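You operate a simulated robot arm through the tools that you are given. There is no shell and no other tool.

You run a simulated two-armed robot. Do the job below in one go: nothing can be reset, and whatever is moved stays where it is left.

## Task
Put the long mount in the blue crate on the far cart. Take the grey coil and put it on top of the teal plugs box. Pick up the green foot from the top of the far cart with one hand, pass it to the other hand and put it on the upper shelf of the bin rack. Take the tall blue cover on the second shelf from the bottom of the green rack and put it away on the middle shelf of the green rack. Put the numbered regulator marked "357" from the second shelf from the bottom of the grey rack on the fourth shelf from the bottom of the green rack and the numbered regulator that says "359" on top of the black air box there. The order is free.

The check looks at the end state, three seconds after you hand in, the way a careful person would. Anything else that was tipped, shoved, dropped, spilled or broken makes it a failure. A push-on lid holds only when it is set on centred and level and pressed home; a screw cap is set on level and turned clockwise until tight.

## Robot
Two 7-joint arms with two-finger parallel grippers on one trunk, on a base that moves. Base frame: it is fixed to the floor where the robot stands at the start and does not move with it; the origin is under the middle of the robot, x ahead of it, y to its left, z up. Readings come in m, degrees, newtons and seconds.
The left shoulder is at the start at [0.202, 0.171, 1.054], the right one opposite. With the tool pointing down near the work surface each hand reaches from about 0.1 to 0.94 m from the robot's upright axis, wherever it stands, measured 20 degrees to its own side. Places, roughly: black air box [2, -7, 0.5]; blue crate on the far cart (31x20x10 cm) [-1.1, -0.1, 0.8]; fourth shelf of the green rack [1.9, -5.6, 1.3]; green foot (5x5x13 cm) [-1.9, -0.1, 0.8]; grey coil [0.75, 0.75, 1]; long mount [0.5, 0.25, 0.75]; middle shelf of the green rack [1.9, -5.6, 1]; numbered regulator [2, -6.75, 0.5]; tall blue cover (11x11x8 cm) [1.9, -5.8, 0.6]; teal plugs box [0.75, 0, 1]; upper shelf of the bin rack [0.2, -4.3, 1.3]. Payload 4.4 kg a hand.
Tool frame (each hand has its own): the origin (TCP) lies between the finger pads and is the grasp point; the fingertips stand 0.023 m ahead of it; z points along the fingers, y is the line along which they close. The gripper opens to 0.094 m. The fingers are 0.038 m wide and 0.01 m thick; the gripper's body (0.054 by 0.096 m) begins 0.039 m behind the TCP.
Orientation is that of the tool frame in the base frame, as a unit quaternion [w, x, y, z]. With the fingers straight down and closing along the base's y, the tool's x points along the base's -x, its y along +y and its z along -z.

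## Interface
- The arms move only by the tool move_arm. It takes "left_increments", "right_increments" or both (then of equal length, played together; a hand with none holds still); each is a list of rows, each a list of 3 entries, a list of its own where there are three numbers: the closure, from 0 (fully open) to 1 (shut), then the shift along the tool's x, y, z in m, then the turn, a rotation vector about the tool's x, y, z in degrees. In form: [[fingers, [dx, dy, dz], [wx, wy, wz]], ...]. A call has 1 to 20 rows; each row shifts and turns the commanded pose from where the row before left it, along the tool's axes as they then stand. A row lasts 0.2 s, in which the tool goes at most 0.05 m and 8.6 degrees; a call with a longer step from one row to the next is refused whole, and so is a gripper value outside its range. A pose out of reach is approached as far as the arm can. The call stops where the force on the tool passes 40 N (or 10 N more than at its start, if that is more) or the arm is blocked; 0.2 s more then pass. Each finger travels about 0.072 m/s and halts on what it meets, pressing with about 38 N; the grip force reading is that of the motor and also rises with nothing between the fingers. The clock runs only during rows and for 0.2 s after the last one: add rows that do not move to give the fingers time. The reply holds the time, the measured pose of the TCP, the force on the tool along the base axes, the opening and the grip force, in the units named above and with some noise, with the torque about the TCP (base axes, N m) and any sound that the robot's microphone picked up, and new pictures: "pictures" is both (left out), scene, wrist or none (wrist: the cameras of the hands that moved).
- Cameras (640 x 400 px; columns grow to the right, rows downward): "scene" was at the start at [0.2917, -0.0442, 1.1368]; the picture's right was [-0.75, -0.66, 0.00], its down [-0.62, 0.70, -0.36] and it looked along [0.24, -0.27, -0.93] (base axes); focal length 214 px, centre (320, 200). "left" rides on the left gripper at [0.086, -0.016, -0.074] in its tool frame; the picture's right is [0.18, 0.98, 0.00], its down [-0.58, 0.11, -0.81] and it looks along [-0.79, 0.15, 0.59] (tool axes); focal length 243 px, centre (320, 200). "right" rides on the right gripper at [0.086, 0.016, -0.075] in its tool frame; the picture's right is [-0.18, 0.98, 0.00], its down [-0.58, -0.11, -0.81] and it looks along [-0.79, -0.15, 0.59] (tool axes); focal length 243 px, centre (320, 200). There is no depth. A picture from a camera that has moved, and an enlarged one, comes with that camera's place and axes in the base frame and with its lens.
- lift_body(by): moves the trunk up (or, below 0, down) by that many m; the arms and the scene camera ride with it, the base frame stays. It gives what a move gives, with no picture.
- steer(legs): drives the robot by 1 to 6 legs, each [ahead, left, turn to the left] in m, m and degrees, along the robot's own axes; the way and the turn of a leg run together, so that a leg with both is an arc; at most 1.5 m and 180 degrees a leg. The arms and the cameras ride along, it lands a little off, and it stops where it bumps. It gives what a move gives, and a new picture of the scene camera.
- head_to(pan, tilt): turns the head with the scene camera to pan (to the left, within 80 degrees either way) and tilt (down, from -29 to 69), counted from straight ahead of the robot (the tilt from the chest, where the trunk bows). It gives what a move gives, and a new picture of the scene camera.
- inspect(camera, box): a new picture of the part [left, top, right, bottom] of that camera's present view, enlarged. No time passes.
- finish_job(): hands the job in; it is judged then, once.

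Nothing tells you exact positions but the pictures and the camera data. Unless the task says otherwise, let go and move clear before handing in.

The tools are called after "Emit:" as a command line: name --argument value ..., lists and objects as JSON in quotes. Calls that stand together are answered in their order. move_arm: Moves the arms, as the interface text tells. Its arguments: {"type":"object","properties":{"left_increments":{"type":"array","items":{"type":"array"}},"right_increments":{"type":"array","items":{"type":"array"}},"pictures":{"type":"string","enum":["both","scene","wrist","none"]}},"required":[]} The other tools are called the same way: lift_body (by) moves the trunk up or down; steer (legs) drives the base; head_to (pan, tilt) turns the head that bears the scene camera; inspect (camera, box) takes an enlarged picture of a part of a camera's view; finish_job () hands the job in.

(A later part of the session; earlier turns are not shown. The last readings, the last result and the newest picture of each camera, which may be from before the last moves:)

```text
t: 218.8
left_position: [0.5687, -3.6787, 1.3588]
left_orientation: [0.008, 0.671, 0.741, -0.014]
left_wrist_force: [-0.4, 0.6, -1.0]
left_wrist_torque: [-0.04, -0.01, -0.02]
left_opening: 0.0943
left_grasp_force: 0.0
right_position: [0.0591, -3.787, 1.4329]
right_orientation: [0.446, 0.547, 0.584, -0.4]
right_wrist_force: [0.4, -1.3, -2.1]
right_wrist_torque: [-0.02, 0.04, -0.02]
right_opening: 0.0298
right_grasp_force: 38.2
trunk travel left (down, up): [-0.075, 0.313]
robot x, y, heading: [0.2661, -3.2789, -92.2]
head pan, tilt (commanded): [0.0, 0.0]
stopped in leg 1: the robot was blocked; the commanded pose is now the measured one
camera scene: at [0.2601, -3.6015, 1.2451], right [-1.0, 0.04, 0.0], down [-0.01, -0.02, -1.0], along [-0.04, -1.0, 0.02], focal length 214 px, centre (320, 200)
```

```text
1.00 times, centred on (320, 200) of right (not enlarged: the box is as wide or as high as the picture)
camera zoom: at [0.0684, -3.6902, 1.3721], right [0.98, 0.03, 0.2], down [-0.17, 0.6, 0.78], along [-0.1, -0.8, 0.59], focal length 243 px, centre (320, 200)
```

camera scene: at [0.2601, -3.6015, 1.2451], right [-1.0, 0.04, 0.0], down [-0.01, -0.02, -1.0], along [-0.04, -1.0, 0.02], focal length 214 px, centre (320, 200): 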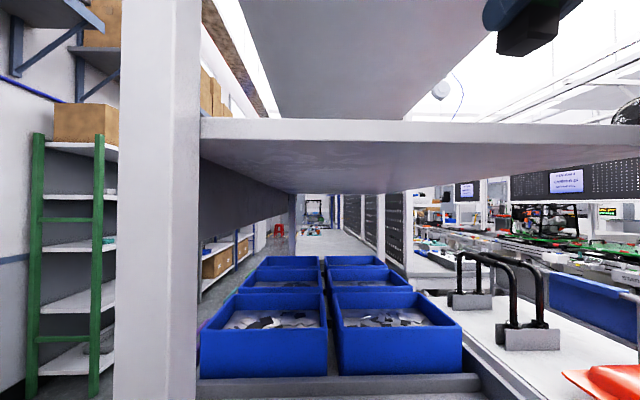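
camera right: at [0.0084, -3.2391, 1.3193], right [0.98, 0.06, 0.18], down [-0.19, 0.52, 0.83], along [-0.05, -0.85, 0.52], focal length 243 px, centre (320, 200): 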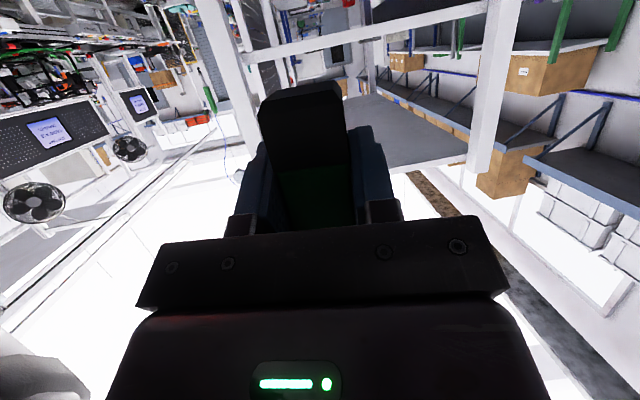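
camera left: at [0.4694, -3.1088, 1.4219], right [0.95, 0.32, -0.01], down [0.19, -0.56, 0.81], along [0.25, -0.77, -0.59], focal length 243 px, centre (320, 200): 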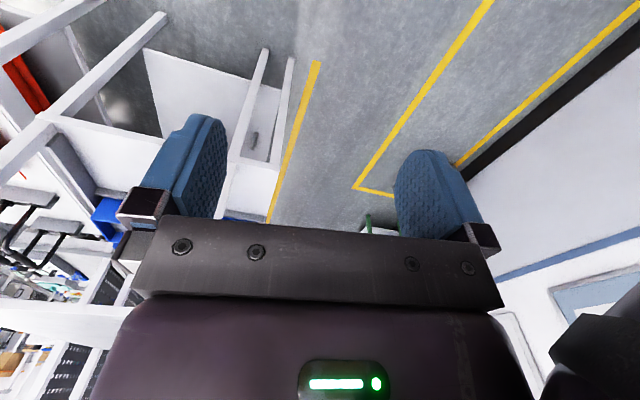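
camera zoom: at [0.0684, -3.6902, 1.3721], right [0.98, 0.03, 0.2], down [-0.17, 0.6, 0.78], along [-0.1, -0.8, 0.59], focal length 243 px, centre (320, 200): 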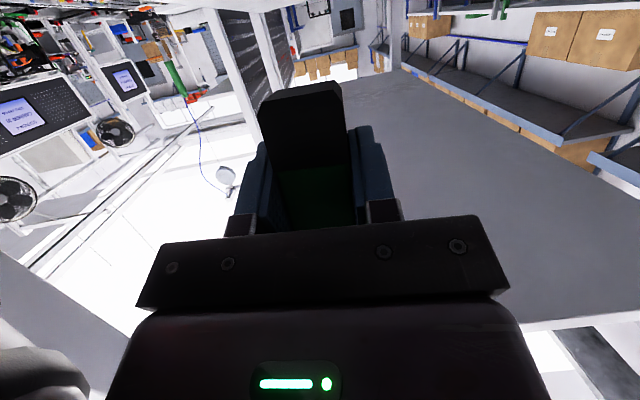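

The drive was blocked and my heading twisted to the right, so something on my right side touched. I'll look there before backing off.

Emit:
head_to --pan -60 --tilt 25

Emit:
head_to --pan -30 --tilt 55

```text
t: 220.1
left_position: [0.5669, -3.6761, 1.36]
left_orientation: [0.009, 0.671, 0.742, -0.014]
left_wrist_force: [0.6, -0.2, -0.3]
left_wrist_torque: [0.02, 0.01, -0.04]
left_opening: 0.0941
left_grasp_force: 0.1
right_position: [0.0589, -3.7893, 1.4324]
right_orientation: [0.446, 0.547, 0.585, -0.399]
right_wrist_force: [-0.2, -0.3, -2.7]
right_wrist_torque: [0.03, 0.0, -0.04]
right_opening: 0.0297
right_grasp_force: 38.4
trunk travel left (down, up): [-0.075, 0.313]
robot x, y, heading: [0.2615, -3.2824, -91.9]
head pan, tilt (commanded): [-60.0, 25.0]
camera scene: at [0.1807, -3.5544, 1.2044], right [-0.47, 0.88, -0.02], down [0.37, 0.18, -0.91], along [-0.8, -0.44, -0.41], focal length 214 px, centre (320, 200)
```

scene: 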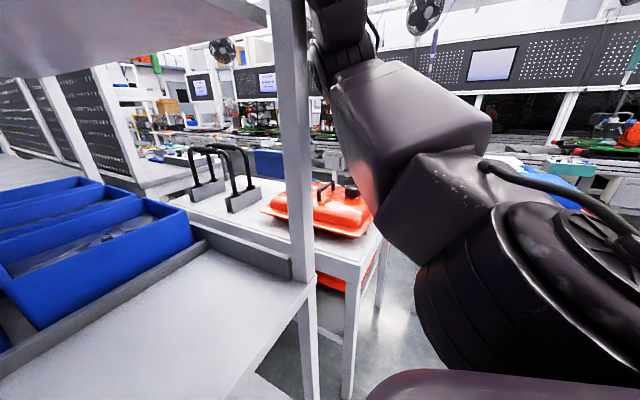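

```text
t: 221.1
left_position: [0.5672, -3.6753, 1.3587]
left_orientation: [0.01, 0.67, 0.742, -0.014]
left_wrist_force: [-0.4, -0.2, -0.5]
left_wrist_torque: [0.03, -0.01, 0.03]
left_opening: 0.0941
left_grasp_force: 0.0
right_position: [0.058, -3.7886, 1.4336]
right_orientation: [0.446, 0.547, 0.585, -0.399]
right_wrist_force: [-0.2, -0.3, -2.4]
right_wrist_torque: [0.01, 0.01, 0.02]
right_opening: 0.0298
right_grasp_force: 37.4
trunk travel left (down, up): [-0.075, 0.313]
robot x, y, heading: [0.2653, -3.2774, -92.1]
head pan, tilt (commanded): [-30.0, 55.0]
camera scene: at [0.2234, -3.5733, 1.1606], right [-0.85, 0.53, -0.01], down [0.43, 0.68, -0.59], along [-0.31, -0.51, -0.81], focal length 214 px, centre (320, 200)
```

scene: 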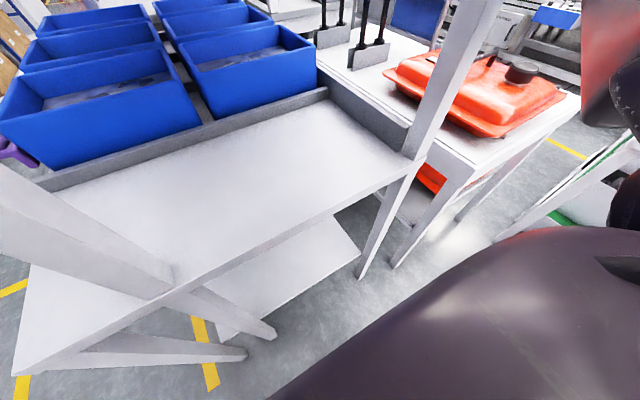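

My right elbow (which sticks forward in this pose) seems to have met the rack's right post. I'll back off and straighten, then use a longer arm reach from further back instead.

Emit:
steer --legs '[[-0.2, 0, 0]]'

Emit:
head_to --pan 0 --tilt 0

```text
t: 222.7
left_position: [0.57, -3.5065, 1.3482]
left_orientation: [0.001, 0.668, 0.744, -0.002]
left_wrist_force: [-0.2, 0.0, -0.1]
left_wrist_torque: [0.0, 0.0, 0.01]
left_opening: 0.094
left_grasp_force: 0.0
right_position: [0.0645, -3.6297, 1.413]
right_orientation: [0.434, 0.555, 0.595, -0.386]
right_wrist_force: [0.0, -0.4, -1.3]
right_wrist_torque: [0.02, 0.01, -0.03]
right_opening: 0.0297
right_grasp_force: 37.6
trunk travel left (down, up): [-0.075, 0.313]
robot x, y, heading: [0.2677, -3.0834, -91.8]
head pan, tilt (commanded): [-30.0, 55.0]
camera scene: at [0.2266, -3.4001, 1.1518], right [-0.85, 0.52, 0.0], down [0.43, 0.7, -0.57], along [-0.3, -0.49, -0.82], focal length 214 px, centre (320, 200)
```

scene: 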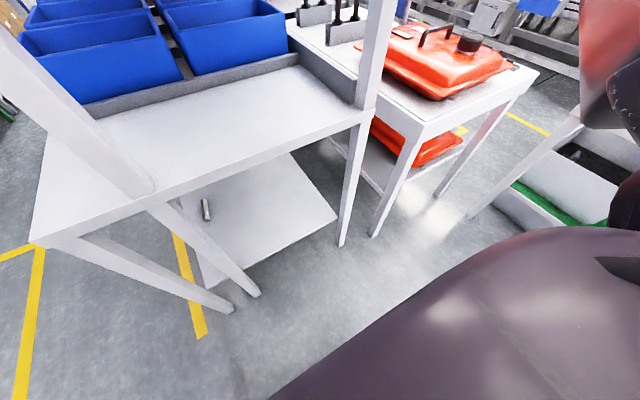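

```text
t: 223.9
left_position: [0.5705, -3.5059, 1.3484]
left_orientation: [0.002, 0.668, 0.744, -0.003]
left_wrist_force: [0.1, 0.7, 0.0]
left_wrist_torque: [-0.01, 0.0, 0.01]
left_opening: 0.0941
left_grasp_force: 0.1
right_position: [0.0637, -3.6283, 1.4137]
right_orientation: [0.435, 0.554, 0.596, -0.385]
right_wrist_force: [-0.3, 0.5, -3.0]
right_wrist_torque: [-0.01, 0.0, -0.01]
right_opening: 0.0299
right_grasp_force: 37.8
trunk travel left (down, up): [-0.075, 0.313]
robot x, y, heading: [0.2729, -3.0836, -91.6]
head pan, tilt (commanded): [0.0, 0.0]
camera scene: at [0.2619, -3.4284, 1.2365], right [-1.0, 0.03, 0.0], down [0.0, 0.0, -1.0], along [-0.03, -1.0, 0.0], focal length 214 px, centre (320, 200)
```

scene: 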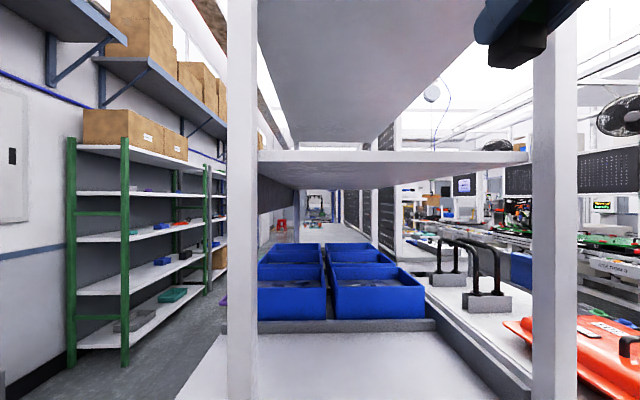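

The rack hasn't shifted. I'll level the foot again and extend the right arm forward from here, keeping the body back.

Emit:
move_arm --right_increments '[[0.9, [0, 0, 0], [0, 2.3, 0]], [0.9, [-0.013, -0.0036, 0.0376], [0, 0, 0]], [0.9, [-0.013, -0.0036, 0.0376], [0, 0, 0]], [0.9, [-0.013, -0.0036, 0.0376], [0, 0, 0]]]' --pictures "both"

```text
t: 224.9
left_position: [0.5706, -3.5071, 1.3477]
left_orientation: [0.001, 0.668, 0.744, -0.004]
left_wrist_force: [1.2, 0.8, -0.8]
left_wrist_torque: [-0.02, -0.02, -0.02]
left_opening: 0.0941
left_grasp_force: 0.0
right_position: [0.0631, -3.7505, 1.4067]
right_orientation: [0.422, 0.563, 0.604, -0.375]
right_wrist_force: [-0.4, -0.6, -2.8]
right_wrist_torque: [-0.01, 0.03, 0.02]
right_opening: 0.0297
right_grasp_force: 38.2
trunk travel left (down, up): [-0.075, 0.313]
robot x, y, heading: [0.27, -3.0798, -91.8]
head pan, tilt (commanded): [0.0, 0.0]
camera scene: at [0.262, -3.4295, 1.2361], right [-1.0, 0.03, 0.0], down [0.0, 0.0, -1.0], along [-0.03, -1.0, 0.0], focal length 214 px, centre (320, 200)
camera right: at [0.0715, -3.6484, 1.3529], right [0.98, 0.02, 0.19], down [-0.17, 0.53, 0.83], along [-0.09, -0.85, 0.52], focal length 243 px, centre (320, 200)
```

scene: 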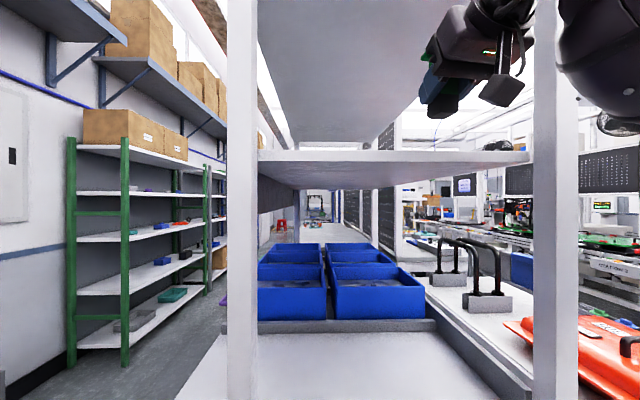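
right: 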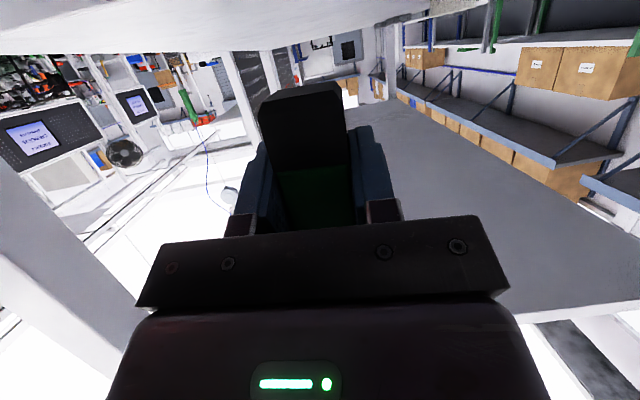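

Emit:
head_to --pan -65 --tilt -10

Emit:
head_to --pan -40 --tilt -25

```text
t: 226.3
left_position: [0.5696, -3.5057, 1.3483]
left_orientation: [0.001, 0.668, 0.744, -0.004]
left_wrist_force: [-0.3, 0.2, 0.0]
left_wrist_torque: [0.01, 0.0, 0.03]
left_opening: 0.094
left_grasp_force: 0.1
right_position: [0.0637, -3.7491, 1.4062]
right_orientation: [0.424, 0.562, 0.603, -0.375]
right_wrist_force: [-0.1, -0.2, -2.2]
right_wrist_torque: [0.0, -0.01, 0.03]
right_opening: 0.0297
right_grasp_force: 38.3
trunk travel left (down, up): [-0.075, 0.313]
robot x, y, heading: [0.2694, -3.0835, -91.8]
head pan, tilt (commanded): [-65.0, -10.0]
camera scene: at [0.1871, -3.3721, 1.2518], right [-0.4, 0.92, 0.0], down [-0.16, -0.07, -0.98], along [-0.9, -0.39, 0.17], focal length 214 px, centre (320, 200)
```

scene: 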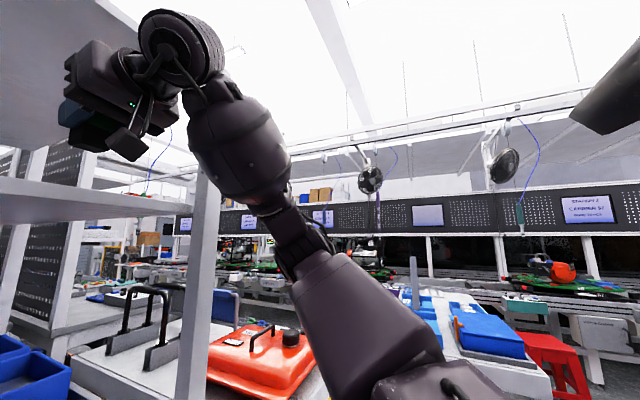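

```text
t: 227.2
left_position: [0.5705, -3.506, 1.3484]
left_orientation: [0.002, 0.668, 0.744, -0.003]
left_wrist_force: [0.4, 0.4, -0.4]
left_wrist_torque: [-0.01, 0.03, -0.01]
left_opening: 0.0941
left_grasp_force: 0.1
right_position: [0.0636, -3.7494, 1.407]
right_orientation: [0.424, 0.562, 0.604, -0.375]
right_wrist_force: [-0.6, -0.1, -1.8]
right_wrist_torque: [-0.01, -0.02, -0.03]
right_opening: 0.0298
right_grasp_force: 37.4
trunk travel left (down, up): [-0.075, 0.313]
robot x, y, heading: [0.2685, -3.0803, -91.5]
head pan, tilt (commanded): [-40.0, -25.0]
camera scene: at [0.2172, -3.3916, 1.2722], right [-0.75, 0.66, 0.0], down [-0.28, -0.32, -0.91], along [-0.6, -0.68, 0.42], focal length 214 px, centre (320, 200)
```

scene: 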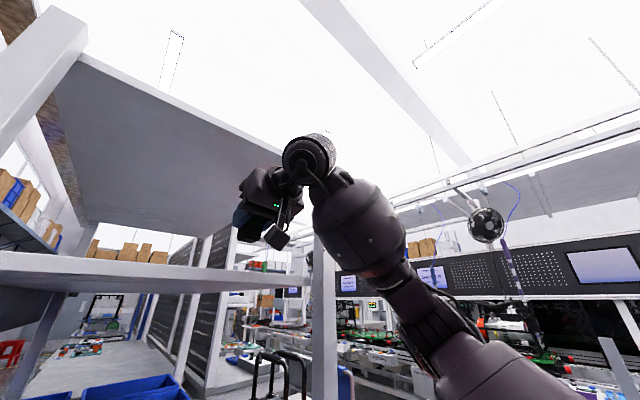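

I can see the right arm: its elbow is at about [-0.14, -3.60, 1.26], close to the rack's right post line. I'll shift 0.1 m left so the arm goes in between the posts.

Emit:
steer --legs '[[0, 0.1, 1.7]]'

Emit:
head_to --pan -40 --tilt -10

```text
t: 228.7
left_position: [0.6829, -3.4985, 1.3485]
left_orientation: [0.002, 0.657, 0.754, -0.003]
left_wrist_force: [0.5, 0.5, 0.5]
left_wrist_torque: [0.0, 0.03, 0.03]
left_opening: 0.0941
left_grasp_force: 0.1
right_position: [0.1836, -3.7562, 1.4071]
right_orientation: [0.428, 0.553, 0.612, -0.369]
right_wrist_force: [0.2, -0.6, -2.6]
right_wrist_torque: [-0.02, 0.0, -0.03]
right_opening: 0.0299
right_grasp_force: 38.0
trunk travel left (down, up): [-0.075, 0.313]
robot x, y, heading: [0.3713, -3.0825, -89.8]
head pan, tilt (commanded): [-40.0, -25.0]
camera scene: at [0.3271, -3.3943, 1.2723], right [-0.77, 0.64, 0.0], down [-0.27, -0.32, -0.91], along [-0.58, -0.7, 0.42], focal length 214 px, centre (320, 200)
```

scene: 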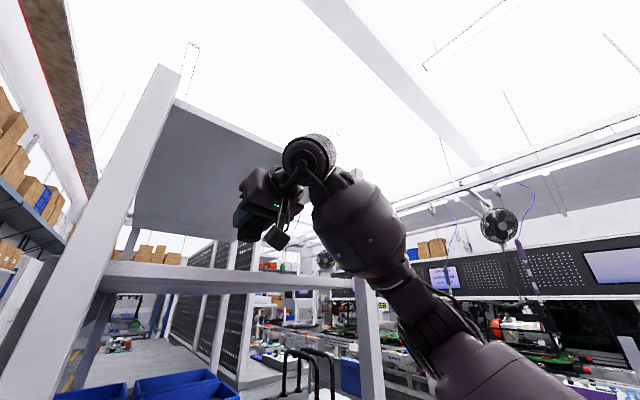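

```text
t: 229.5
left_position: [0.6835, -3.4977, 1.3483]
left_orientation: [0.001, 0.656, 0.754, -0.003]
left_wrist_force: [-0.1, -0.3, 0.0]
left_wrist_torque: [-0.02, -0.02, 0.01]
left_opening: 0.094
left_grasp_force: 0.1
right_position: [0.1841, -3.7564, 1.4071]
right_orientation: [0.429, 0.553, 0.613, -0.367]
right_wrist_force: [0.0, -0.7, -1.8]
right_wrist_torque: [-0.02, 0.04, -0.02]
right_opening: 0.0295
right_grasp_force: 37.6
trunk travel left (down, up): [-0.075, 0.313]
robot x, y, heading: [0.3731, -3.0823, -89.8]
head pan, tilt (commanded): [-40.0, -10.0]
camera scene: at [0.3181, -3.4045, 1.2519], right [-0.77, 0.64, 0.0], down [-0.11, -0.13, -0.98], along [-0.63, -0.76, 0.17], focal length 214 px, centre (320, 200)
```

scene: 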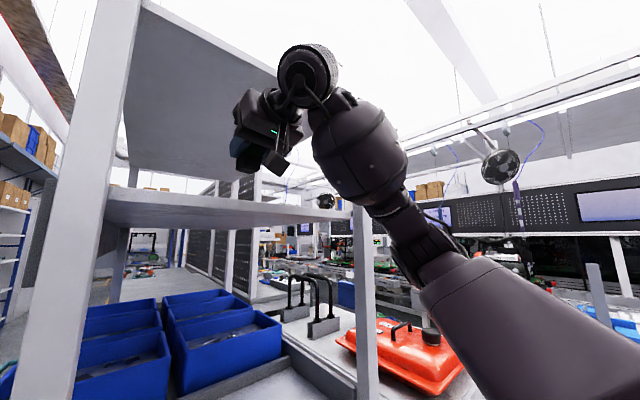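

Emit:
move_arm --right_increments '[[0.9, [-0.0128, -0.0042, 0.0327], [0, 0, 0]], [0.9, [-0.0128, -0.0042, 0.0327], [0, 0, 0]], [0.9, [-0.0128, -0.0042, 0.0327], [0, 0, 0]], [0.9, [0, 0, 0], [0, 0, 0]]]' --pictures "both"

```text
t: 230.5
left_position: [0.6829, -3.4971, 1.3486]
left_orientation: [0.003, 0.656, 0.754, -0.003]
left_wrist_force: [-0.2, -1.2, 0.4]
left_wrist_torque: [0.01, -0.04, 0.0]
left_opening: 0.0941
left_grasp_force: 0.0
right_position: [0.1836, -3.8625, 1.408]
right_orientation: [0.429, 0.552, 0.612, -0.368]
right_wrist_force: [-0.5, 0.3, -3.3]
right_wrist_torque: [0.01, 0.02, 0.0]
right_opening: 0.0299
right_grasp_force: 37.9
trunk travel left (down, up): [-0.075, 0.313]
robot x, y, heading: [0.3693, -3.0831, -89.6]
head pan, tilt (commanded): [-40.0, -10.0]
camera scene: at [0.3179, -3.404, 1.2521], right [-0.77, 0.64, 0.0], down [-0.11, -0.13, -0.98], along [-0.63, -0.76, 0.17], focal length 214 px, centre (320, 200)
camera right: at [0.1888, -3.7596, 1.3548], right [0.98, 0.05, 0.19], down [-0.19, 0.52, 0.83], along [-0.06, -0.85, 0.52], focal length 243 px, centre (320, 200)
```

scene: 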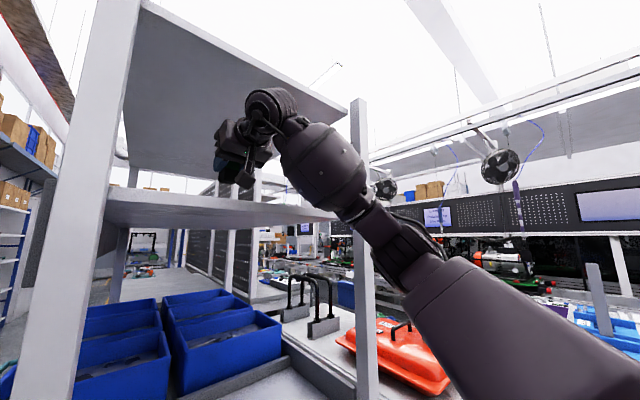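
right: 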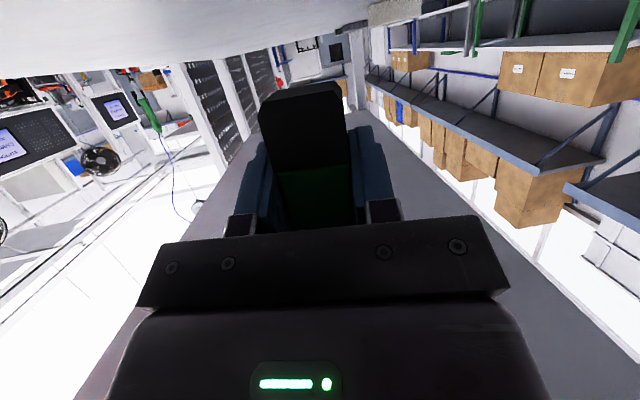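

The foot is over the shelf, ~7 cm inside the edge. Now I lower it gently until it touches.

Emit:
move_arm --right_increments '[[0.9, [0.0186, -0.0005, 0.0073], [0, 0, 0]], [0.9, [0.0093, -0.0002, 0.0036], [0, 0, 0]], [0.9, [0, 0, 0], [0, 0, 0]]]' --pictures "both"

```text
t: 231.3
left_position: [0.6832, -3.498, 1.3489]
left_orientation: [0.002, 0.656, 0.755, -0.003]
left_wrist_force: [-0.9, -0.8, 0.7]
left_wrist_torque: [-0.02, 0.01, 0.0]
left_opening: 0.0942
left_grasp_force: 0.1
right_position: [0.1828, -3.8634, 1.3776]
right_orientation: [0.429, 0.553, 0.612, -0.368]
right_wrist_force: [-0.1, 0.3, -2.8]
right_wrist_torque: [-0.02, -0.02, -0.01]
right_opening: 0.0296
right_grasp_force: 37.8
trunk travel left (down, up): [-0.075, 0.313]
robot x, y, heading: [0.3695, -3.0831, -89.8]
head pan, tilt (commanded): [-40.0, -10.0]
camera scene: at [0.3181, -3.4045, 1.2519], right [-0.77, 0.64, 0.0], down [-0.11, -0.13, -0.98], along [-0.63, -0.76, 0.17], focal length 214 px, centre (320, 200)
camera right: at [0.1882, -3.7602, 1.3247], right [0.98, 0.05, 0.19], down [-0.19, 0.52, 0.83], along [-0.06, -0.85, 0.52], focal length 243 px, centre (320, 200)
```

scene: 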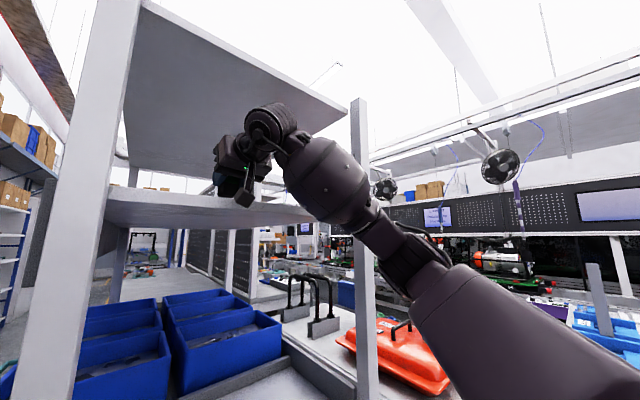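
right: 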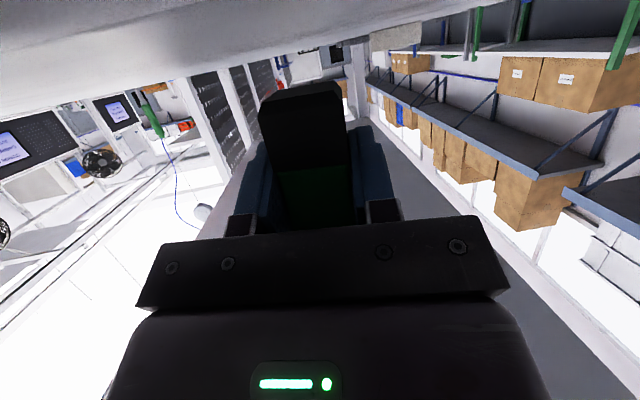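

Emit:
move_arm --right_increments '[[0.9, [0.0037, -0.0001, 0.0015], [0, 0, 0]], [0.9, [0.0037, -0.0001, 0.0015], [0, 0, 0]], [0.9, [0, 0, 0], [0, 0, 0]]]' --pictures "none"

```text
t: 232.1
left_position: [0.6834, -3.4977, 1.3485]
left_orientation: [0.002, 0.656, 0.755, -0.004]
left_wrist_force: [-0.6, -0.3, 0.1]
left_wrist_torque: [-0.03, 0.0, 0.03]
left_opening: 0.094
left_grasp_force: 0.0
right_position: [0.1844, -3.8629, 1.3688]
right_orientation: [0.429, 0.553, 0.613, -0.368]
right_wrist_force: [0.6, -0.7, -1.9]
right_wrist_torque: [0.01, 0.0, -0.02]
right_opening: 0.0299
right_grasp_force: 38.6
trunk travel left (down, up): [-0.075, 0.313]
robot x, y, heading: [0.3662, -3.0841, -89.8]
head pan, tilt (commanded): [-40.0, -10.0]
```

Emit:
move_arm --right_increments '[[0.9, [0.0028, -0.0001, 0.0011], [0, 0, 0]], [0.9, [0.0028, -0.0001, 0.0011], [0, 0, 0]], [0.9, [0, 0, 0], [0, 0, 0]]]' --pictures "wrist"

```text
t: 232.9
left_position: [0.6825, -3.497, 1.3479]
left_orientation: [0.002, 0.657, 0.754, -0.003]
left_wrist_force: [-0.1, -0.3, 0.2]
left_wrist_torque: [-0.02, 0.01, 0.02]
left_opening: 0.094
left_grasp_force: 0.1
right_position: [0.184, -3.8631, 1.3638]
right_orientation: [0.428, 0.554, 0.613, -0.368]
right_wrist_force: [0.6, -0.2, -1.4]
right_wrist_torque: [-0.03, -0.02, -0.01]
right_opening: 0.0299
right_grasp_force: 38.7
trunk travel left (down, up): [-0.075, 0.313]
robot x, y, heading: [0.3665, -3.0854, -89.8]
head pan, tilt (commanded): [-40.0, -10.0]
camera right: at [0.1888, -3.76, 1.3102], right [0.98, 0.05, 0.19], down [-0.19, 0.52, 0.83], along [-0.06, -0.85, 0.52], focal length 243 px, centre (320, 200)
```

right: 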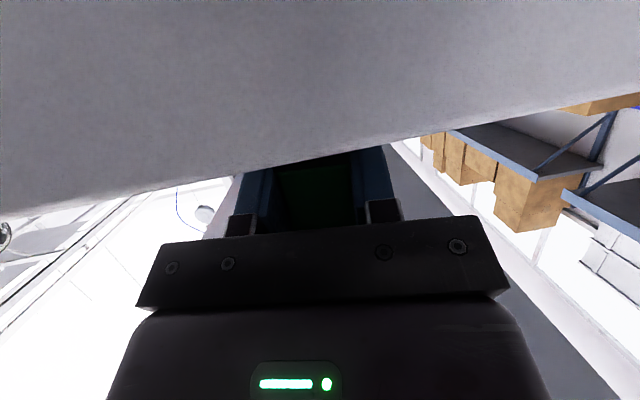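

Emit:
move_arm --right_increments '[[0.9, [0.0028, -0.0001, 0.0011], [0, 0, 0]], [0.9, [0.0028, -0.0001, 0.0011], [0, 0, 0]], [0.9, [0, 0, 0], [0, 0, 0]]]' --pictures "none"

```text
t: 233.7
left_position: [0.6826, -3.4976, 1.3496]
left_orientation: [0.003, 0.656, 0.755, -0.003]
left_wrist_force: [-0.2, -1.0, 0.4]
left_wrist_torque: [0.03, 0.03, 0.02]
left_opening: 0.094
left_grasp_force: 0.1
right_position: [0.1836, -3.861, 1.3619]
right_orientation: [0.431, 0.552, 0.611, -0.37]
right_wrist_force: [0.4, -18.6, 26.2]
right_wrist_torque: [-0.57, 0.34, 0.24]
right_opening: 0.0298
right_grasp_force: 38.1
trunk travel left (down, up): [-0.075, 0.313]
robot x, y, heading: [0.371, -3.0809, -89.9]
head pan, tilt (commanded): [-40.0, -10.0]
```

Contact at the foot's rear base edge (about 26 N up), so it leans back very slightly. I'll ease up a touch and pitch the hand by about 1.5° to level it.

Emit:
move_arm --right_increments '[[0.9, [-0.0025, 0, -0.001], [0, 0, 0]], [0.9, [0, 0, 0], [0, 1.5, 0]], [0.9, [0, 0, 0], [0, 0, 0]]]' --pictures "none"

```text
t: 234.5
left_position: [0.6833, -3.4962, 1.3492]
left_orientation: [0.001, 0.656, 0.755, -0.004]
left_wrist_force: [0.6, 0.2, -0.7]
left_wrist_torque: [0.02, -0.03, 0.0]
left_opening: 0.0941
left_grasp_force: 0.0
right_position: [0.1838, -3.8629, 1.3609]
right_orientation: [0.421, 0.557, 0.617, -0.363]
right_wrist_force: [-0.4, -20.0, 28.1]
right_wrist_torque: [-1.18, 0.31, 0.23]
right_opening: 0.0298
right_grasp_force: 38.3
trunk travel left (down, up): [-0.075, 0.313]
robot x, y, heading: [0.3684, -3.0874, -89.7]
head pan, tilt (commanded): [-40.0, -10.0]
```

Emit:
move_arm --right_increments '[[0.9, [-0.0037, 0, -0.0015], [0, 0, 0]], [0.9, [0, 0, 0], [0, 0, 0]]]' --pictures "none"

```text
t: 235.1
left_position: [0.6826, -3.4965, 1.348]
left_orientation: [0.001, 0.656, 0.755, -0.003]
left_wrist_force: [0.0, 0.2, 0.0]
left_wrist_torque: [0.02, -0.02, 0.01]
left_opening: 0.0942
left_grasp_force: 0.0
right_position: [0.1843, -3.8621, 1.3625]
right_orientation: [0.418, 0.559, 0.619, -0.36]
right_wrist_force: [1.0, 1.2, 4.2]
right_wrist_torque: [0.01, 0.0, -0.01]
right_opening: 0.03
right_grasp_force: 37.6
trunk travel left (down, up): [-0.075, 0.313]
robot x, y, heading: [0.3681, -3.0855, -89.9]
head pan, tilt (commanded): [-40.0, -10.0]
```

Nearly flat contact with light load. I'll open the fingers and withdraw horizontally.

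Emit:
move_arm --right_increments '[[0.6, [0, 0, 0], [0, 0, 0]], [0.4, [0, 0, 0], [0, 0, 0]], [0.2, [0, 0, 0], [0, 0, 0]], [0, [0, 0, 0], [0, 0, 0]], [0, [0, 0, 0], [0, 0, 0]]]' --pictures "wrist"

```text
t: 236.3
left_position: [0.6841, -3.4989, 1.349]
left_orientation: [0.002, 0.656, 0.755, -0.004]
left_wrist_force: [0.2, 0.0, 0.1]
left_wrist_torque: [-0.01, -0.04, 0.01]
left_opening: 0.0939
left_grasp_force: 0.1
right_position: [0.1837, -3.8621, 1.3646]
right_orientation: [0.421, 0.558, 0.618, -0.361]
right_wrist_force: [0.3, 1.1, -0.2]
right_wrist_torque: [-0.01, -0.01, -0.03]
right_opening: 0.0937
right_grasp_force: 0.0
trunk travel left (down, up): [-0.075, 0.313]
robot x, y, heading: [0.3695, -3.084, -90.1]
head pan, tilt (commanded): [-40.0, -10.0]
camera right: at [0.1881, -3.7585, 1.3135], right [0.98, 0.04, 0.19], down [-0.19, 0.5, 0.84], along [-0.06, -0.86, 0.5], focal length 243 px, centre (320, 200)
```

right: 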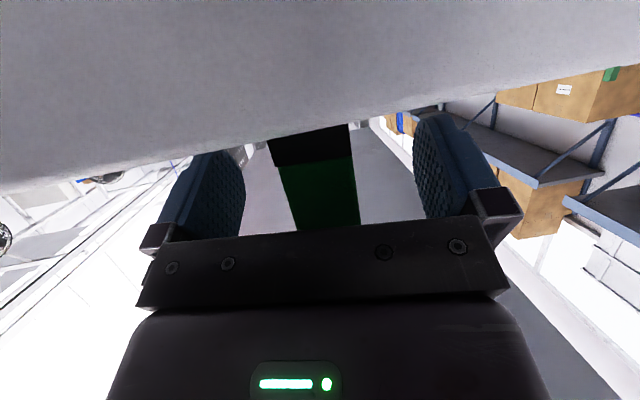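

The foot stands on its own. I'll withdraw the hand straight back.

Emit:
move_arm --right_increments '[[0, [0.0078, -0.0002, -0.0184], [0, 0, 0]], [0, [0.0117, -0.0003, -0.0276], [0, 0, 0]], [0, [0.0117, -0.0003, -0.0276], [0, 0, 0]], [0, [0.0117, -0.0003, -0.0276], [0, 0, 0]], [0, [0.0117, -0.0003, -0.0276], [0, 0, 0]], [0, [0.0117, -0.0003, -0.0276], [0, 0, 0]]]' --pictures "both"

```text
t: 237.7
left_position: [0.6822, -3.4975, 1.3498]
left_orientation: [0.002, 0.657, 0.754, -0.004]
left_wrist_force: [0.1, -0.1, -0.7]
left_wrist_torque: [-0.02, -0.04, -0.03]
left_opening: 0.0939
left_grasp_force: 0.0
right_position: [0.1613, -3.693, 1.3652]
right_orientation: [0.421, 0.557, 0.618, -0.361]
right_wrist_force: [-0.1, 1.2, 0.1]
right_wrist_torque: [0.01, -0.04, -0.01]
right_opening: 0.094
right_grasp_force: 0.0
trunk travel left (down, up): [-0.075, 0.313]
robot x, y, heading: [0.3745, -3.081, -89.7]
head pan, tilt (commanded): [-40.0, -10.0]
camera scene: at [0.3179, -3.4036, 1.2522], right [-0.77, 0.64, 0.0], down [-0.11, -0.13, -0.98], along [-0.63, -0.76, 0.17], focal length 214 px, centre (320, 200)
camera right: at [0.1648, -3.588, 1.3134], right [0.98, 0.04, 0.19], down [-0.19, 0.5, 0.84], along [-0.06, -0.86, 0.5], focal length 243 px, centre (320, 200)
```

scene: 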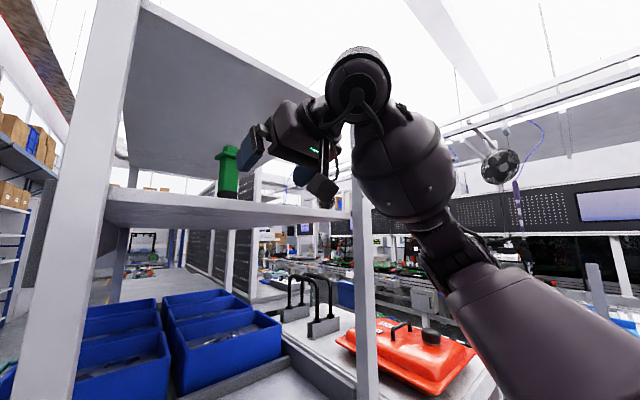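
right: 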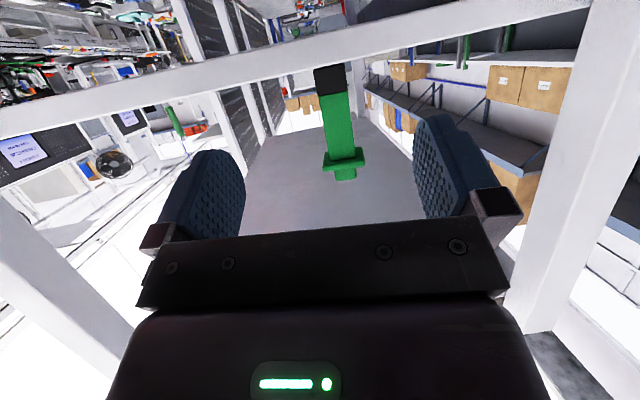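

The green foot stands upright on the bin rack's upper shelf. Now on to the green rack: I'll back off a bit, tuck the right hand back to pointing down, and look at the green rack on my left.

Emit:
steer --legs '[[-0.35, 0, 0]]'

Emit:
head_to --pan 40 --tilt 10

Emit:
inspect --camera "scene" --box '[160, 60, 480, 260]'

```text
t: 240.2
left_position: [0.6791, -3.1494, 1.3488]
left_orientation: [0.002, 0.658, 0.753, -0.004]
left_wrist_force: [0.7, 0.8, -0.5]
left_wrist_torque: [-0.02, 0.02, -0.03]
left_opening: 0.094
left_grasp_force: 0.1
right_position: [0.1558, -3.3415, 1.3638]
right_orientation: [0.42, 0.559, 0.616, -0.362]
right_wrist_force: [-0.3, -0.5, 0.4]
right_wrist_torque: [-0.01, 0.0, 0.03]
right_opening: 0.0939
right_grasp_force: 0.0
trunk travel left (down, up): [-0.075, 0.313]
robot x, y, heading: [0.3691, -2.7335, -90.1]
head pan, tilt (commanded): [-40.0, -10.0]
stopped in leg 1: the robot was blocked; the commanded pose is now the measured one
camera scene: at [0.3156, -3.0547, 1.2517], right [-0.77, 0.64, 0.0], down [-0.11, -0.13, -0.98], along [-0.63, -0.75, 0.17], focal length 214 px, centre (320, 200)
```

scene: 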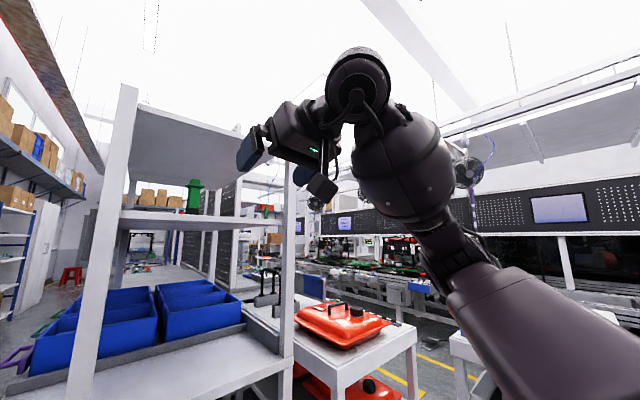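

```text
t: 241.7
left_position: [0.6802, -3.149, 1.3491]
left_orientation: [0.003, 0.658, 0.753, -0.003]
left_wrist_force: [0.2, -0.6, 0.0]
left_wrist_torque: [0.01, 0.02, -0.03]
left_opening: 0.0939
left_grasp_force: 0.1
right_position: [0.1562, -3.3429, 1.3638]
right_orientation: [0.42, 0.559, 0.617, -0.362]
right_wrist_force: [0.3, 0.0, 0.1]
right_wrist_torque: [-0.02, -0.02, 0.01]
right_opening: 0.0939
right_grasp_force: 0.1
trunk travel left (down, up): [-0.075, 0.313]
robot x, y, heading: [0.3675, -2.7362, -90.1]
head pan, tilt (commanded): [40.0, 10.0]
camera scene: at [0.4295, -3.061, 1.2206], right [-0.77, -0.64, 0.0], down [-0.11, 0.13, -0.98], along [0.63, -0.76, -0.17], focal length 214 px, centre (320, 200)
```

scene: 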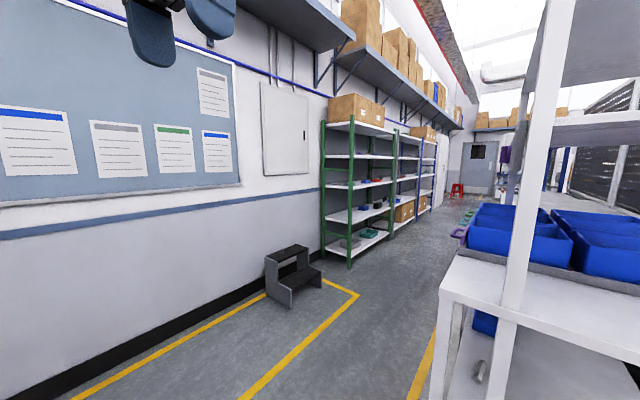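

```text
2.00 times, centred on (320, 160) of scene
camera zoom: at [0.4295, -3.061, 1.2206], right [-0.77, -0.64, 0.0], down [-0.11, 0.13, -0.98], along [0.63, -0.76, -0.17], focal length 429 px, centre (320, 280)
```

zoom: 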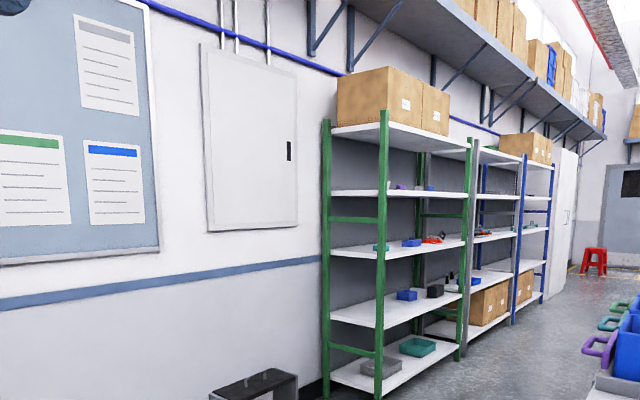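

I'll move forward a little (away from whatever I brushed behind), and bring the right hand back to pointing down.

Emit:
steer --legs '[[0.3, 0, 0]]'

Emit:
move_arm --right_increments '[[0, [0.02, 0, -0.01], [0, 8, 0]], [0, [0.02, 0, -0.01], [0, 8, 0]], [0, [0.02, 0, -0.01], [0, 8, 0]], [0, [0.01, 0, 0.01], [0, 8, 0]], [0, [0.01, 0, 0.02], [0, 8, 0]], [0, [0.01, 0, 0.02], [0, 8, 0]], [0, [0, 0, 0.03], [0, 8, 0]], [0, [0, 0, 0.03], [0, 8, 0]]]' --pictures "scene"

```text
t: 243.7
left_position: [0.6811, -3.4435, 1.3492]
left_orientation: [0.003, 0.658, 0.753, -0.004]
left_wrist_force: [0.4, 0.6, 0.2]
left_wrist_torque: [-0.05, 0.01, -0.04]
left_opening: 0.094
left_grasp_force: 0.0
right_position: [0.156, -3.6384, 1.3635]
right_orientation: [0.42, 0.559, 0.617, -0.362]
right_wrist_force: [0.5, -0.3, -0.2]
right_wrist_torque: [-0.03, 0.0, 0.02]
right_opening: 0.0942
right_grasp_force: 0.1
trunk travel left (down, up): [-0.075, 0.313]
robot x, y, heading: [0.3665, -3.0315, -89.8]
head pan, tilt (commanded): [40.0, 10.0]
camera scene: at [0.43, -3.357, 1.2207], right [-0.77, -0.64, 0.0], down [-0.11, 0.13, -0.98], along [0.63, -0.75, -0.17], focal length 214 px, centre (320, 200)
```

scene: 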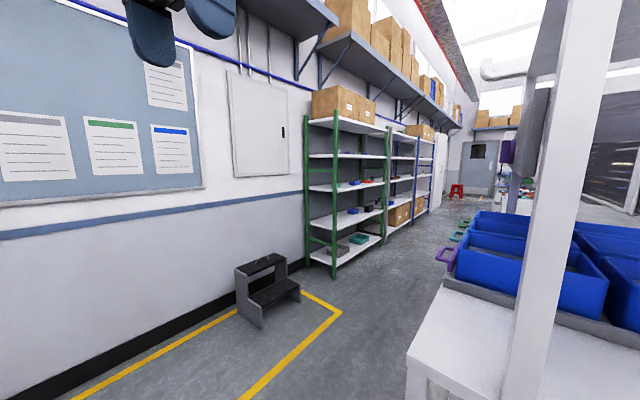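

```text
t: 245.5
left_position: [0.6806, -3.4457, 1.348]
left_orientation: [0.002, 0.658, 0.753, -0.003]
left_wrist_force: [0.7, 0.3, 0.5]
left_wrist_torque: [0.01, -0.03, -0.02]
left_opening: 0.0937
left_grasp_force: 0.1
right_position: [0.1566, -3.6001, 1.211]
right_orientation: [0.029, 0.665, 0.746, -0.009]
right_wrist_force: [0.3, 0.0, 0.9]
right_wrist_torque: [0.0, 0.03, 0.01]
right_opening: 0.094
right_grasp_force: 0.1
trunk travel left (down, up): [-0.075, 0.313]
robot x, y, heading: [0.3687, -3.0301, -89.8]
head pan, tilt (commanded): [40.0, 10.0]
camera scene: at [0.4299, -3.3576, 1.2203], right [-0.77, -0.64, 0.0], down [-0.11, 0.13, -0.98], along [0.63, -0.75, -0.17], focal length 214 px, centre (320, 200)
```

scene: 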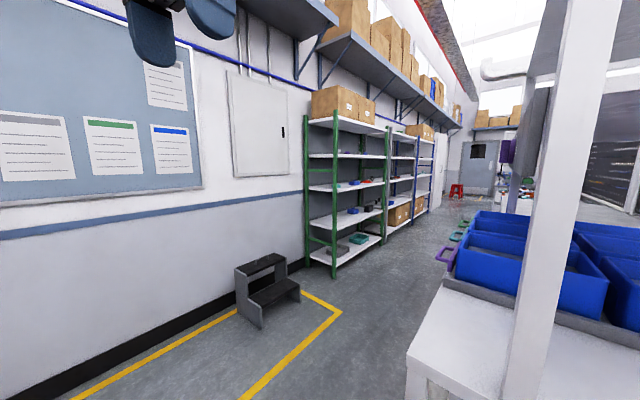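

Emit:
steer --legs '[[0, 0.68, 0], [1.3, 0, 0]]'

Emit:
head_to --pan 30 --tilt 20

Emit:
head_to --pan -30 --tilt 25

```text
t: 257.9
left_position: [1.3501, -4.7347, 1.349]
left_orientation: [0.002, 0.657, 0.753, -0.004]
left_wrist_force: [0.2, -0.4, -0.4]
left_wrist_torque: [0.03, -0.02, 0.01]
left_opening: 0.094
left_grasp_force: 0.0
right_position: [0.8289, -4.891, 1.2127]
right_orientation: [0.03, 0.665, 0.746, -0.01]
right_wrist_force: [0.5, 0.6, 0.6]
right_wrist_torque: [-0.01, 0.0, -0.02]
right_opening: 0.094
right_grasp_force: 0.0
trunk travel left (down, up): [-0.075, 0.313]
robot x, y, heading: [1.0419, -4.3204, -89.9]
head pan, tilt (commanded): [40.0, 10.0]
camera scene: at [1.1001, -4.6471, 1.2207], right [-0.76, -0.64, 0.0], down [-0.11, 0.13, -0.98], along [0.63, -0.75, -0.17], focal length 214 px, centre (320, 200)
```

scene: 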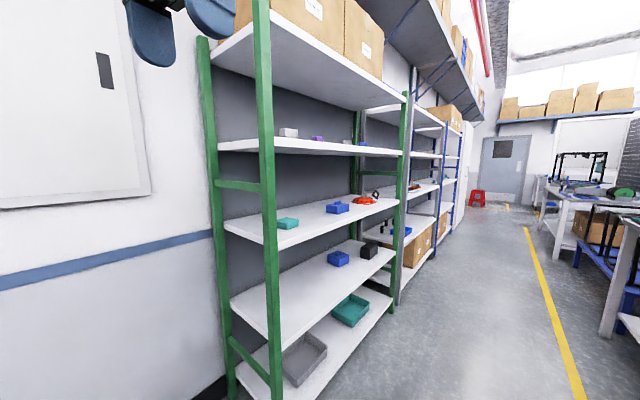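

```text
t: 258.6
left_position: [1.3504, -4.7337, 1.3488]
left_orientation: [0.003, 0.657, 0.754, -0.005]
left_wrist_force: [0.4, -0.3, -0.5]
left_wrist_torque: [-0.01, 0.02, 0.01]
left_opening: 0.0937
left_grasp_force: 0.0
right_position: [0.8265, -4.8908, 1.2122]
right_orientation: [0.03, 0.665, 0.746, -0.011]
right_wrist_force: [-0.5, -0.1, 0.5]
right_wrist_torque: [0.0, 0.02, 0.02]
right_opening: 0.094
right_grasp_force: 0.0
trunk travel left (down, up): [-0.075, 0.313]
robot x, y, heading: [1.0396, -4.3222, -89.9]
head pan, tilt (commanded): [30.0, 20.0]
camera scene: at [1.087, -4.6564, 1.2044], right [-0.86, -0.5, 0.0], down [-0.17, 0.3, -0.94], along [0.47, -0.81, -0.34], focal length 214 px, centre (320, 200)
```

scene: 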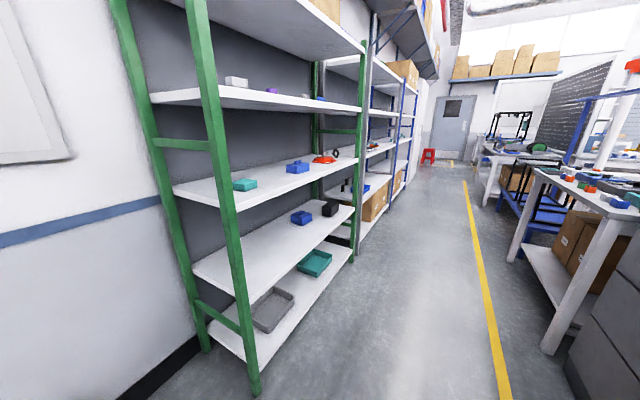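

```text
t: 259.9
left_position: [1.3497, -4.7352, 1.3492]
left_orientation: [0.002, 0.658, 0.753, -0.004]
left_wrist_force: [0.3, -0.4, 0.4]
left_wrist_torque: [0.01, 0.02, -0.04]
left_opening: 0.0938
left_grasp_force: 0.0
right_position: [0.8282, -4.8904, 1.2115]
right_orientation: [0.03, 0.664, 0.747, -0.011]
right_wrist_force: [0.6, -0.9, 1.0]
right_wrist_torque: [0.03, -0.01, 0.01]
right_opening: 0.0939
right_grasp_force: 0.0
trunk travel left (down, up): [-0.075, 0.313]
robot x, y, heading: [1.0385, -4.3205, -90.2]
head pan, tilt (commanded): [-30.0, 25.0]
camera scene: at [0.9943, -4.6559, 1.1963], right [-0.87, 0.5, 0.0], down [0.21, 0.37, -0.91], along [-0.45, -0.79, -0.42], focal length 214 px, centre (320, 200)
```

scene: 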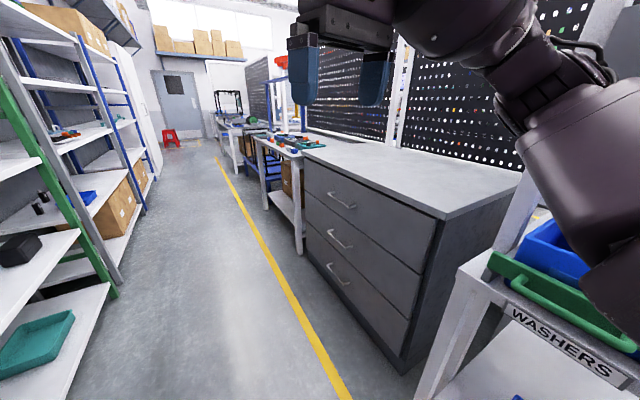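

The aisle here runs between a grey drawer cabinet (x≈0.38) and the green rack (front x≈1.67, y -5.06…-6.22). I'll pull the right hand in, drive on to y≈-5.6 and turn to face the green rack.

Emit:
move_arm --right_increments '[[0, [0.04, 0, 0], [0, 0, 0]], [0, [0.04, 0, 0], [0, 0, 0]], [0, [0.03, 0, 0], [0, 0, 0]]]' --pictures "none"

Emit:
steer --legs '[[1.25, -0.1, 0], [0, 0, 90]]'

Emit:
head_to --pan 0 --tilt 30

```text
t: 260.7
left_position: [1.3512, -4.7342, 1.3499]
left_orientation: [0.002, 0.658, 0.753, -0.003]
left_wrist_force: [-0.2, 0.5, -1.0]
left_wrist_torque: [-0.04, -0.01, 0.02]
left_opening: 0.094
left_grasp_force: 0.1
right_position: [0.8134, -4.7804, 1.2067]
right_orientation: [0.031, 0.665, 0.746, -0.011]
right_wrist_force: [-0.1, -0.4, 0.2]
right_wrist_torque: [0.0, 0.0, -0.01]
right_opening: 0.0938
right_grasp_force: 0.1
trunk travel left (down, up): [-0.075, 0.313]
robot x, y, heading: [1.0365, -4.3187, -90.0]
head pan, tilt (commanded): [-30.0, 25.0]
```

```text
t: 270.9
left_position: [1.3603, -5.2463, 1.3499]
left_orientation: [0.004, -0.087, 0.996, -0.001]
left_wrist_force: [0.2, 0.2, 0.5]
left_wrist_torque: [-0.02, 0.01, 0.0]
left_opening: 0.0942
left_grasp_force: 0.0
right_position: [1.4289, -5.7801, 1.2062]
right_orientation: [0.029, -0.077, 0.996, 0.015]
right_wrist_force: [-0.1, 0.3, -0.3]
right_wrist_torque: [-0.02, 0.0, -0.02]
right_opening: 0.094
right_grasp_force: 0.0
trunk travel left (down, up): [-0.075, 0.313]
robot x, y, heading: [0.9584, -5.5737, 2.4]
head pan, tilt (commanded): [-30.0, 25.0]
camera scene: at [1.2943, -5.6089, 1.1963], right [-0.46, -0.89, 0.0], down [-0.37, 0.2, -0.91], along [0.8, -0.42, -0.42], focal length 214 px, centre (320, 200)
```

scene: 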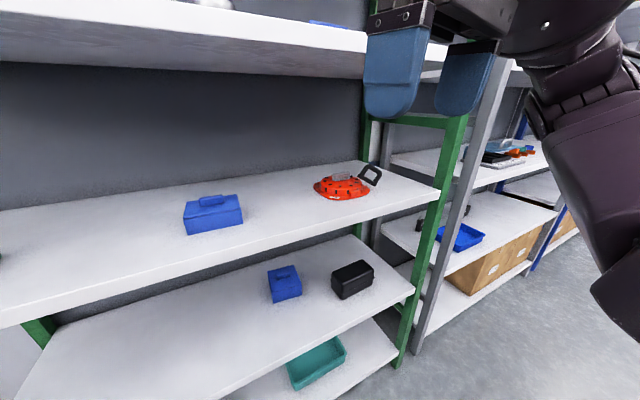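

```text
t: 271.9
left_position: [1.359, -5.2459, 1.3491]
left_orientation: [0.005, -0.087, 0.996, 0.0]
left_wrist_force: [0.3, 0.4, 0.4]
left_wrist_torque: [-0.03, -0.02, 0.0]
left_opening: 0.0941
left_grasp_force: 0.1
right_position: [1.4283, -5.7814, 1.2054]
right_orientation: [0.029, -0.077, 0.996, 0.014]
right_wrist_force: [0.2, 0.1, 0.6]
right_wrist_torque: [-0.02, -0.02, 0.0]
right_opening: 0.0938
right_grasp_force: 0.0
trunk travel left (down, up): [-0.075, 0.313]
robot x, y, heading: [0.9549, -5.5725, 2.4]
head pan, tilt (commanded): [0.0, 30.0]
camera scene: at [1.3031, -5.5628, 1.1883], right [0.04, -1.0, 0.0], down [-0.5, -0.02, -0.87], along [0.87, 0.03, -0.5], focal length 214 px, centre (320, 200)
```

scene: 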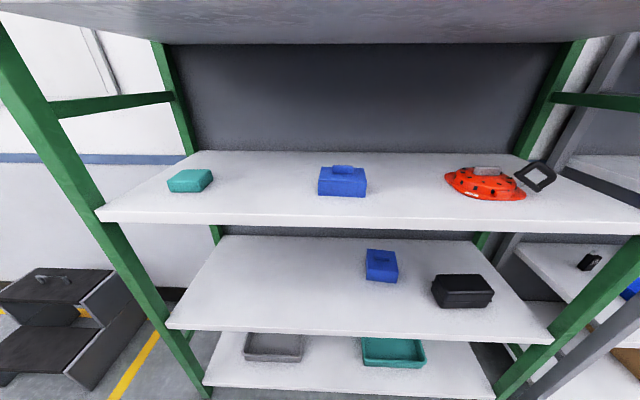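

Emit:
inspect --camera "scene" --box '[300, 140, 540, 320]'

Emit:
inspect --camera "scene" --box '[340, 230, 440, 300]'

```text
2.22 times, centred on (420, 230) of scene
camera zoom: at [1.3031, -5.5628, 1.1883], right [0.04, -1.0, 0.0], down [-0.5, -0.02, -0.87], along [0.87, 0.03, -0.5], focal length 477 px, centre (98, 133)
```

zoom: 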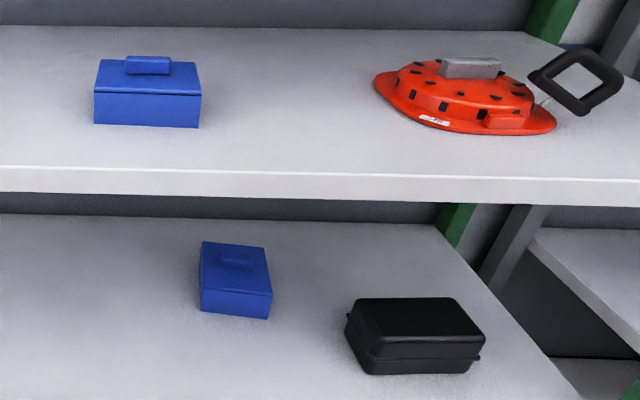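

```text
5.71 times, centred on (390, 265) of scene
camera zoom: at [1.3031, -5.5628, 1.1883], right [0.04, -1.0, 0.0], down [-0.5, -0.02, -0.87], along [0.87, 0.03, -0.5], focal length 1226 px, centre (-80, -171)
```

zoom: 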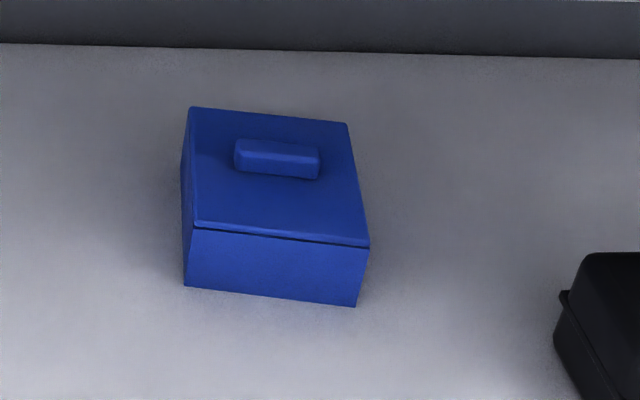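

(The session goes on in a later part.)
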